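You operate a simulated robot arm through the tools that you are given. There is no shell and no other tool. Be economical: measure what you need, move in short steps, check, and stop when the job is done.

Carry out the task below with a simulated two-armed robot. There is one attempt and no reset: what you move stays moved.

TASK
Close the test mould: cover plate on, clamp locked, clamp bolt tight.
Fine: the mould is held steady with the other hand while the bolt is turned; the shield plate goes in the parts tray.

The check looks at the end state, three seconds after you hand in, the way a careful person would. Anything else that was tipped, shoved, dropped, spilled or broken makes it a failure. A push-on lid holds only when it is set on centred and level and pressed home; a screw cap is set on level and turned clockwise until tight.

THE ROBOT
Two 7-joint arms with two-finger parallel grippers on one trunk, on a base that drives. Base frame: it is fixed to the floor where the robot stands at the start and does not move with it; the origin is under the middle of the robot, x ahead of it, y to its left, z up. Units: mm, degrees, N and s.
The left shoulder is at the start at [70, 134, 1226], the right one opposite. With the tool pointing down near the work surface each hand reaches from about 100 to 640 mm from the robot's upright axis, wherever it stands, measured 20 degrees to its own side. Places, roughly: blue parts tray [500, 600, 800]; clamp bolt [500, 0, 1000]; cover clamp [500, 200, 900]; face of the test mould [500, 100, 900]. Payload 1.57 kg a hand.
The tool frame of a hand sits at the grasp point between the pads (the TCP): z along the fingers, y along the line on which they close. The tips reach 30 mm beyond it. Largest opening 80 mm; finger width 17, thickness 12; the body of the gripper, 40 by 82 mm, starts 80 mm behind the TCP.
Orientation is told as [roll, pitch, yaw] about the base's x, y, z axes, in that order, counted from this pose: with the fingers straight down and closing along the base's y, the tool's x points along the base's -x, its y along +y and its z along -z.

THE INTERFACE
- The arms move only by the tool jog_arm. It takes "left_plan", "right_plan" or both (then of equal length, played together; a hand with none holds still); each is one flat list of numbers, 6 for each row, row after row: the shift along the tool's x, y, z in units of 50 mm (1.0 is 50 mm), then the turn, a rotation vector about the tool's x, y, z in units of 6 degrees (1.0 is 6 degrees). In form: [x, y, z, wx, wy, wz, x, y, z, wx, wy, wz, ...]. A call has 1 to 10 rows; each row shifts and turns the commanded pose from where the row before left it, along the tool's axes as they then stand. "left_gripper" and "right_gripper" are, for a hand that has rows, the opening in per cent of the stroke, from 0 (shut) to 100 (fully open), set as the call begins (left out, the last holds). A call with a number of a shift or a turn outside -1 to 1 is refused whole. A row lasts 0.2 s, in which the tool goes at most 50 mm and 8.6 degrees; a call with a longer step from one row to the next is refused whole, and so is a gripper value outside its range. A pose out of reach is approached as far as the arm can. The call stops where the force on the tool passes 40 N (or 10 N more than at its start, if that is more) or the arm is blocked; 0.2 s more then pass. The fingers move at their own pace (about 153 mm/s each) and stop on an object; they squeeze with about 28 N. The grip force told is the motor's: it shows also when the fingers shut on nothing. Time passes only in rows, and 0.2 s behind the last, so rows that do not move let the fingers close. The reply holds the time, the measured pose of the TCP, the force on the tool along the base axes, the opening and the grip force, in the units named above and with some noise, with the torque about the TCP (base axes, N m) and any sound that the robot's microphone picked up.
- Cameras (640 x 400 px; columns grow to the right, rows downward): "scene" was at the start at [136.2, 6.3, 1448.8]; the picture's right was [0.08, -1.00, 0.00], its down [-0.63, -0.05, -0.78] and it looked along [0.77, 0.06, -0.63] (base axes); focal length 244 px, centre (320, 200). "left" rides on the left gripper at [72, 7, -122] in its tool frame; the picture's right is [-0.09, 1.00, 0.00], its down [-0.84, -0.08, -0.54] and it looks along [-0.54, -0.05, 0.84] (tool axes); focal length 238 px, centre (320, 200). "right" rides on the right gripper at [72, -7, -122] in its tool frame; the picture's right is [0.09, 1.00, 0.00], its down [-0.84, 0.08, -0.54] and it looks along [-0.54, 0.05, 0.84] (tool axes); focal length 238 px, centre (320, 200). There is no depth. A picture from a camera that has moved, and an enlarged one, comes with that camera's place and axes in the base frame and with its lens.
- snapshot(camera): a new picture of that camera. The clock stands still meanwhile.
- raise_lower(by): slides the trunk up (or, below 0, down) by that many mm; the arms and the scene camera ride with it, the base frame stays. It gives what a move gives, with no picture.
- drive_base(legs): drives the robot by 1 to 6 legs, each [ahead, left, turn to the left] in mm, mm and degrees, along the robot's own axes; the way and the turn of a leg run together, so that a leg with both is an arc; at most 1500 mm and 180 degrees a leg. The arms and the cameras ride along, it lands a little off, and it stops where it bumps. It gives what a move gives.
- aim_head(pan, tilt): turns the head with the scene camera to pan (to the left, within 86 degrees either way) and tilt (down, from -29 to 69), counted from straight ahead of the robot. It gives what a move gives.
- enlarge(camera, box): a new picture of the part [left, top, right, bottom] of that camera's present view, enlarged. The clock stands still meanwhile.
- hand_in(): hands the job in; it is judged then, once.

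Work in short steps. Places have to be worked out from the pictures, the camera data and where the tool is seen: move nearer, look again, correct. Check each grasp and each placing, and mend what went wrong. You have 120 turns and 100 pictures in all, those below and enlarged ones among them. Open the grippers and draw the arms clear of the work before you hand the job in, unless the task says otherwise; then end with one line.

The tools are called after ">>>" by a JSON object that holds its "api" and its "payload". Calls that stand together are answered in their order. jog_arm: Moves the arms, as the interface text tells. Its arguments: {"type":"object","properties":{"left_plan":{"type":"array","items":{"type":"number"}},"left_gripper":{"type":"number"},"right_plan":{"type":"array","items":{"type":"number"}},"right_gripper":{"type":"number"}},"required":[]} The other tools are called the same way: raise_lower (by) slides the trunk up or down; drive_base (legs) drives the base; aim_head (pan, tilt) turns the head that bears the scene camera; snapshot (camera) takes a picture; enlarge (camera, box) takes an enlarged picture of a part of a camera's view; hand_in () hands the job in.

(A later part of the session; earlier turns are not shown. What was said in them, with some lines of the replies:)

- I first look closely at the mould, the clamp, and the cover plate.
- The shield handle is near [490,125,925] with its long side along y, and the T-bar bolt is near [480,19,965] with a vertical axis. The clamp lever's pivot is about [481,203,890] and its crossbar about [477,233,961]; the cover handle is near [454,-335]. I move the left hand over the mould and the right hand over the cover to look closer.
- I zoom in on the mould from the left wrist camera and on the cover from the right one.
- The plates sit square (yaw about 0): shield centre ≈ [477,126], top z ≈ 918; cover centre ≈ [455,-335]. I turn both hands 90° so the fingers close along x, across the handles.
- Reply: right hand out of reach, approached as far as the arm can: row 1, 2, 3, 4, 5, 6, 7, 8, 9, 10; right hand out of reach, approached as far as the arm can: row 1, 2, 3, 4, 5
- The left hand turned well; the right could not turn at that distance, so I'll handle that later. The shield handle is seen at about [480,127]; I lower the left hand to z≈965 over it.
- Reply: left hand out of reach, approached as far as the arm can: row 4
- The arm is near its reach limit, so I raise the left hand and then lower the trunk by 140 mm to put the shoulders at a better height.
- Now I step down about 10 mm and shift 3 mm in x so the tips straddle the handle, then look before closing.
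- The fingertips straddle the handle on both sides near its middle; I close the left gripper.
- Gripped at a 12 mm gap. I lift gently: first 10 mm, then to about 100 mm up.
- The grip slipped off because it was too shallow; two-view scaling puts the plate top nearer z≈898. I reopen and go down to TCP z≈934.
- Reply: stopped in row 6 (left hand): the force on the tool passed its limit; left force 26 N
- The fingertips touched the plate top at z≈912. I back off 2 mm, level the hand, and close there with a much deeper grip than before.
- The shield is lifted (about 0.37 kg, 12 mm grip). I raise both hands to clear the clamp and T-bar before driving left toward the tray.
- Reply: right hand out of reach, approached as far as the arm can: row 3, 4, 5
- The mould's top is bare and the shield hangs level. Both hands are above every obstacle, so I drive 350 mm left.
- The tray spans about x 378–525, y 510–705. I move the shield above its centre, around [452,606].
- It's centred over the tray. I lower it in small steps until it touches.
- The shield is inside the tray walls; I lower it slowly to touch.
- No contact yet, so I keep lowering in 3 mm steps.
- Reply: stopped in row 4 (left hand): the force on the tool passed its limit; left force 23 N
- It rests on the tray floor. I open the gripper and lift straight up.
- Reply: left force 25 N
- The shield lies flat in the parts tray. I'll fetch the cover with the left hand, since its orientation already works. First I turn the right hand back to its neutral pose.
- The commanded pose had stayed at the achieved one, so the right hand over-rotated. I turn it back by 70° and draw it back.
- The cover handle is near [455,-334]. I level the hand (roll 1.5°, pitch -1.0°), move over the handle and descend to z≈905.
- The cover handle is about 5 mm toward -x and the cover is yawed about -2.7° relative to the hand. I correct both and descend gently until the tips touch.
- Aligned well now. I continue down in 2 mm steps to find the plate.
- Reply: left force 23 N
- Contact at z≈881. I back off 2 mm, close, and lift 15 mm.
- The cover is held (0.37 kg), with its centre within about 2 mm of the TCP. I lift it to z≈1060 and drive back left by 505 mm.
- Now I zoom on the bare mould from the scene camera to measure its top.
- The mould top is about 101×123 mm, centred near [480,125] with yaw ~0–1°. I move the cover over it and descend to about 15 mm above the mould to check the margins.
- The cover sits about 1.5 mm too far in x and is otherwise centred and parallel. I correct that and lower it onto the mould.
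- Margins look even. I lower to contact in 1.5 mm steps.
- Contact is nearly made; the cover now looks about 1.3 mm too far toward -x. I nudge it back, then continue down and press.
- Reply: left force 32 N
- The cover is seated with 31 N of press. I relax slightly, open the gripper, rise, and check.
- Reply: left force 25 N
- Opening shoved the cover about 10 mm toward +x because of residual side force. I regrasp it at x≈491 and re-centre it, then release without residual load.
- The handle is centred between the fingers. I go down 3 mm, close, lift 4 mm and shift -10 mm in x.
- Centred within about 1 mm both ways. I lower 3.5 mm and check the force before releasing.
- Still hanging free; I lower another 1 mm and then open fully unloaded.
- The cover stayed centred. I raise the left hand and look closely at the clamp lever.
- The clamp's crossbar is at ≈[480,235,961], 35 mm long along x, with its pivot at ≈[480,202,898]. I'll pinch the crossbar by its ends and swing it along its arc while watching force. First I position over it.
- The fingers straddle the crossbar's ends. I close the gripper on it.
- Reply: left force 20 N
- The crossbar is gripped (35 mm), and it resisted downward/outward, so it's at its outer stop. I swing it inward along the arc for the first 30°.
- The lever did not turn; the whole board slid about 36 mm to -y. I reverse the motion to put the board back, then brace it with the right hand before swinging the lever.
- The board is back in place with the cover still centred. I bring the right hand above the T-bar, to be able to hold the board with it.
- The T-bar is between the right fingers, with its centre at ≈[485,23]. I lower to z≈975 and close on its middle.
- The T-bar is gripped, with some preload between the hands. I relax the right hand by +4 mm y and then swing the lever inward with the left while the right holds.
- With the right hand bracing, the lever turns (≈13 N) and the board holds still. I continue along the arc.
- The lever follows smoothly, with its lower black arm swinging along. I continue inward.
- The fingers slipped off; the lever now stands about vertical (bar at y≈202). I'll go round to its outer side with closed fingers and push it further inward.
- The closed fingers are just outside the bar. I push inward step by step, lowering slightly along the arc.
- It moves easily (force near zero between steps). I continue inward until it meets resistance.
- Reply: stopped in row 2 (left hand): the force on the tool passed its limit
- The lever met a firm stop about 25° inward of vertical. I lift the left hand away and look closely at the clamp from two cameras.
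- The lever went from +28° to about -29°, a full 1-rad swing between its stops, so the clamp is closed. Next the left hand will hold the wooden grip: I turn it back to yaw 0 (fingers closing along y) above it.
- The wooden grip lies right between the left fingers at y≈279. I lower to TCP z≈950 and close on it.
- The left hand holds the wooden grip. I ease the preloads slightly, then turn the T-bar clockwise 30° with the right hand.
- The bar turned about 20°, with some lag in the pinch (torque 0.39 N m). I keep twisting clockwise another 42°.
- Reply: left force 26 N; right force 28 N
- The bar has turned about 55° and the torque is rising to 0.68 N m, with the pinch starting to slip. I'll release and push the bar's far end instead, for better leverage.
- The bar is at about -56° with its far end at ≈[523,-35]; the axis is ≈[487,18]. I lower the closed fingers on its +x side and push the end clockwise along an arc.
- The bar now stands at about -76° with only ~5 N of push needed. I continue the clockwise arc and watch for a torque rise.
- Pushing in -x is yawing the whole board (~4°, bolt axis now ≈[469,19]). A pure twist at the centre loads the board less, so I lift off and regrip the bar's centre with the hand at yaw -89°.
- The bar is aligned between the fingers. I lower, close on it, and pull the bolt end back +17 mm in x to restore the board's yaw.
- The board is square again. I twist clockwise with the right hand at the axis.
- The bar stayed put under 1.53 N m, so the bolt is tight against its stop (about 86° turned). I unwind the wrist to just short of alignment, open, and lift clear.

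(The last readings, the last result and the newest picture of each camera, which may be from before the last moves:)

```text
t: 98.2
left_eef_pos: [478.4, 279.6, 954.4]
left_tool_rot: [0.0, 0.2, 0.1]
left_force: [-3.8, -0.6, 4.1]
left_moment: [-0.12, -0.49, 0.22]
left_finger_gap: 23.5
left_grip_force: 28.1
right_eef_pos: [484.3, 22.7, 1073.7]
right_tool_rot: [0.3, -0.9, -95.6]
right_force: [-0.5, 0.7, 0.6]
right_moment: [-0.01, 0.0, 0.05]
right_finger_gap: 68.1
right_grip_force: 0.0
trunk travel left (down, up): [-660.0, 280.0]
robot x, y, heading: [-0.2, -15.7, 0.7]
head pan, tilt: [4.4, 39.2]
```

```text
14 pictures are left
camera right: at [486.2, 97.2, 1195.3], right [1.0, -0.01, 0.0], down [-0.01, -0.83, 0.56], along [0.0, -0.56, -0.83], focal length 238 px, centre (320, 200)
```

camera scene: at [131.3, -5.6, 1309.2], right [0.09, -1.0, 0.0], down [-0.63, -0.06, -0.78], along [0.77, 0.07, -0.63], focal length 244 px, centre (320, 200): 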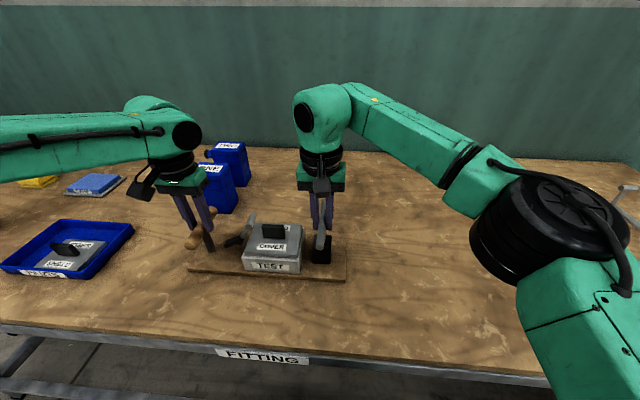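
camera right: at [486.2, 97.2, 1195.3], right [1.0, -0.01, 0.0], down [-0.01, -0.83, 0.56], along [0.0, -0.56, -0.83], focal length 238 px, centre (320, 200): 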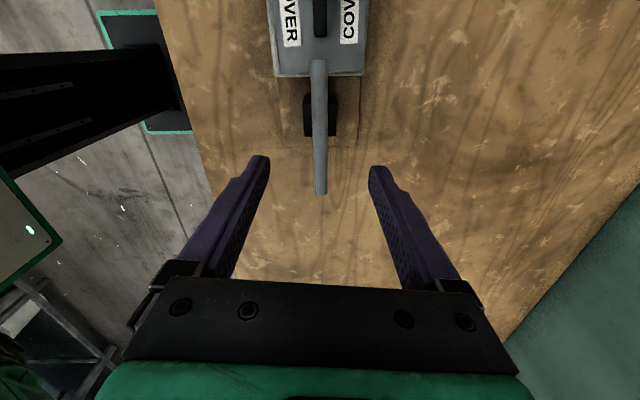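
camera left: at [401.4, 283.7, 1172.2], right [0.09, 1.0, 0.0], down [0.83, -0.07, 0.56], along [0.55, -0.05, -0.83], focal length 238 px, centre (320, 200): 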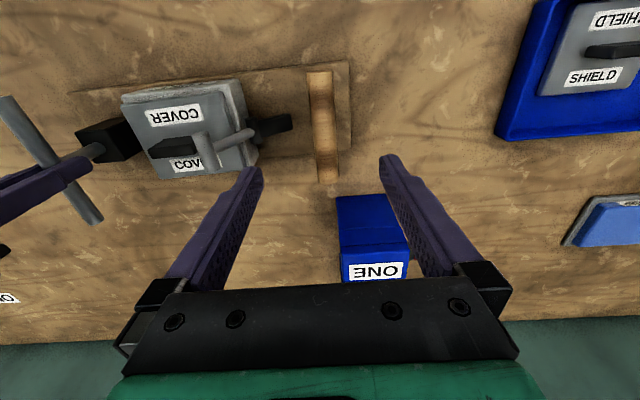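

Bolt done. I draw the right hand away, then open the left hand from the wooden grip and lift it straight up.

>>> {"api": "jog_arm", "payload": {"right_plan": [-0.8, 0, -0.3, 0, 0, 0, -0.8, 0, -0.3, 0, 0, 0, -0.8, 0, -0.2, 0, 0, 0, -0.8, 0, 0, 0, 0, 0]}}

>>> {"api": "jog_arm", "payload": {"left_plan": [0, 0, 0, 0, 0, 0, 0, 0, 0, 0, 0, 0, 0, 0, -0.4, 0, 0, 0, 0, 0, -0.8, 0, 0, 0, 0, 0, -0.8, 0, 0, 0, 0.3, 0.6, -0.5, 0, 0, 0, 0.3, 0.6, 0, 0, 0, 0], "left_gripper": 100}}

>>> {"api": "snapshot", "payload": {"camera": "scene"}}

>>> {"api": "enlarge", "payload": {"camera": "scene", "box": [185, 175, 365, 290]}}

```text
t: 99.2
left_eef_pos: [478.9, 279.4, 954.9]
left_tool_rot: [0.0, 0.3, 0.2]
left_force: [-1.3, -1.1, -0.1]
left_moment: [0.2, -0.13, 0.28]
left_finger_gap: 23.7
left_grip_force: 28.2
right_eef_pos: [469.6, -135.1, 1116.3]
right_tool_rot: [0.2, -1.0, -95.5]
right_force: [-0.1, 0.6, -0.3]
right_moment: [0.01, 0.01, 0.01]
right_finger_gap: 67.8
right_grip_force: 0.0
trunk travel left (down, up): [-660.0, 280.0]
robot x, y, heading: [-5.2, -15.5, 0.6]
head pan, tilt: [4.4, 39.2]
```

```text
t: 100.8
left_eef_pos: [449.8, 342.9, 1081.0]
left_tool_rot: [0.0, 0.1, 0.1]
left_force: [-0.5, 0.4, -0.6]
left_moment: [-0.02, -0.02, -0.01]
left_finger_gap: 80.0
left_grip_force: 0.1
right_eef_pos: [469.4, -132.5, 1117.0]
right_tool_rot: [0.4, -1.0, -95.5]
right_force: [-0.8, 0.5, 0.0]
right_moment: [0.01, -0.04, -0.03]
right_finger_gap: 68.0
right_grip_force: 0.1
trunk travel left (down, up): [-660.0, 280.0]
robot x, y, heading: [0.5, -14.7, 0.8]
head pan, tilt: [4.4, 39.2]
```

```text
13 pictures are left
camera scene: at [133.7, -5.9, 1308.9], right [0.09, -1.0, 0.0], down [-0.63, -0.06, -0.78], along [0.77, 0.07, -0.63], focal length 244 px, centre (320, 200)
```

scene: 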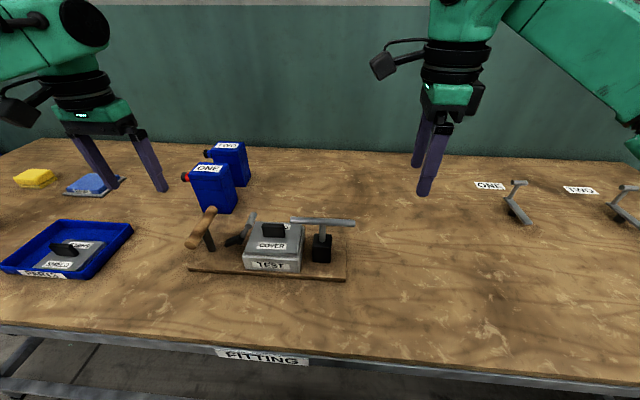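

```text
3.48 times, centred on (275, 232) of scene
camera zoom: at [133.7, -5.9, 1308.9], right [0.09, -1.0, 0.0], down [-0.63, -0.06, -0.78], along [0.77, 0.07, -0.63], focal length 847 px, centre (476, 87)
```

zoom: 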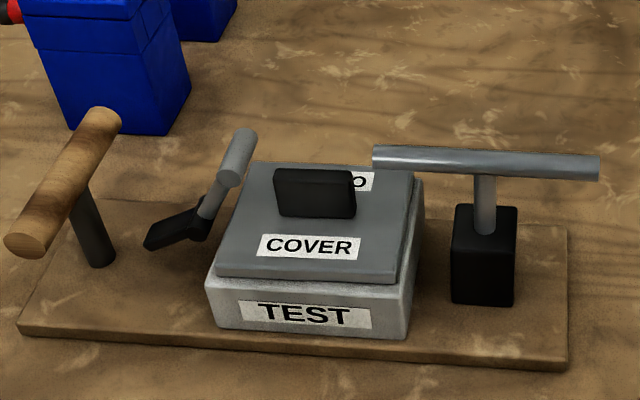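

Final view: the cover is centred and level, the clamp lever is at its closed stop, and the bolt is tight. The board is square in its original place, the shield lies in the parts tray, and both arms are clear and open. I hand in.

>>> {"api": "hand_in", "payload": {}}

```text
The job is handed in.
```

I handed the job in with the mould closed: cover on and centred, clamp lever swung to its far stop, bolt turned clockwise until it stopped, and shield plate in the parts tray. No click was heard when the clamp closed, so "locked" rests on that firm stop. The board slid and turned slightly during the work, and I put it back.
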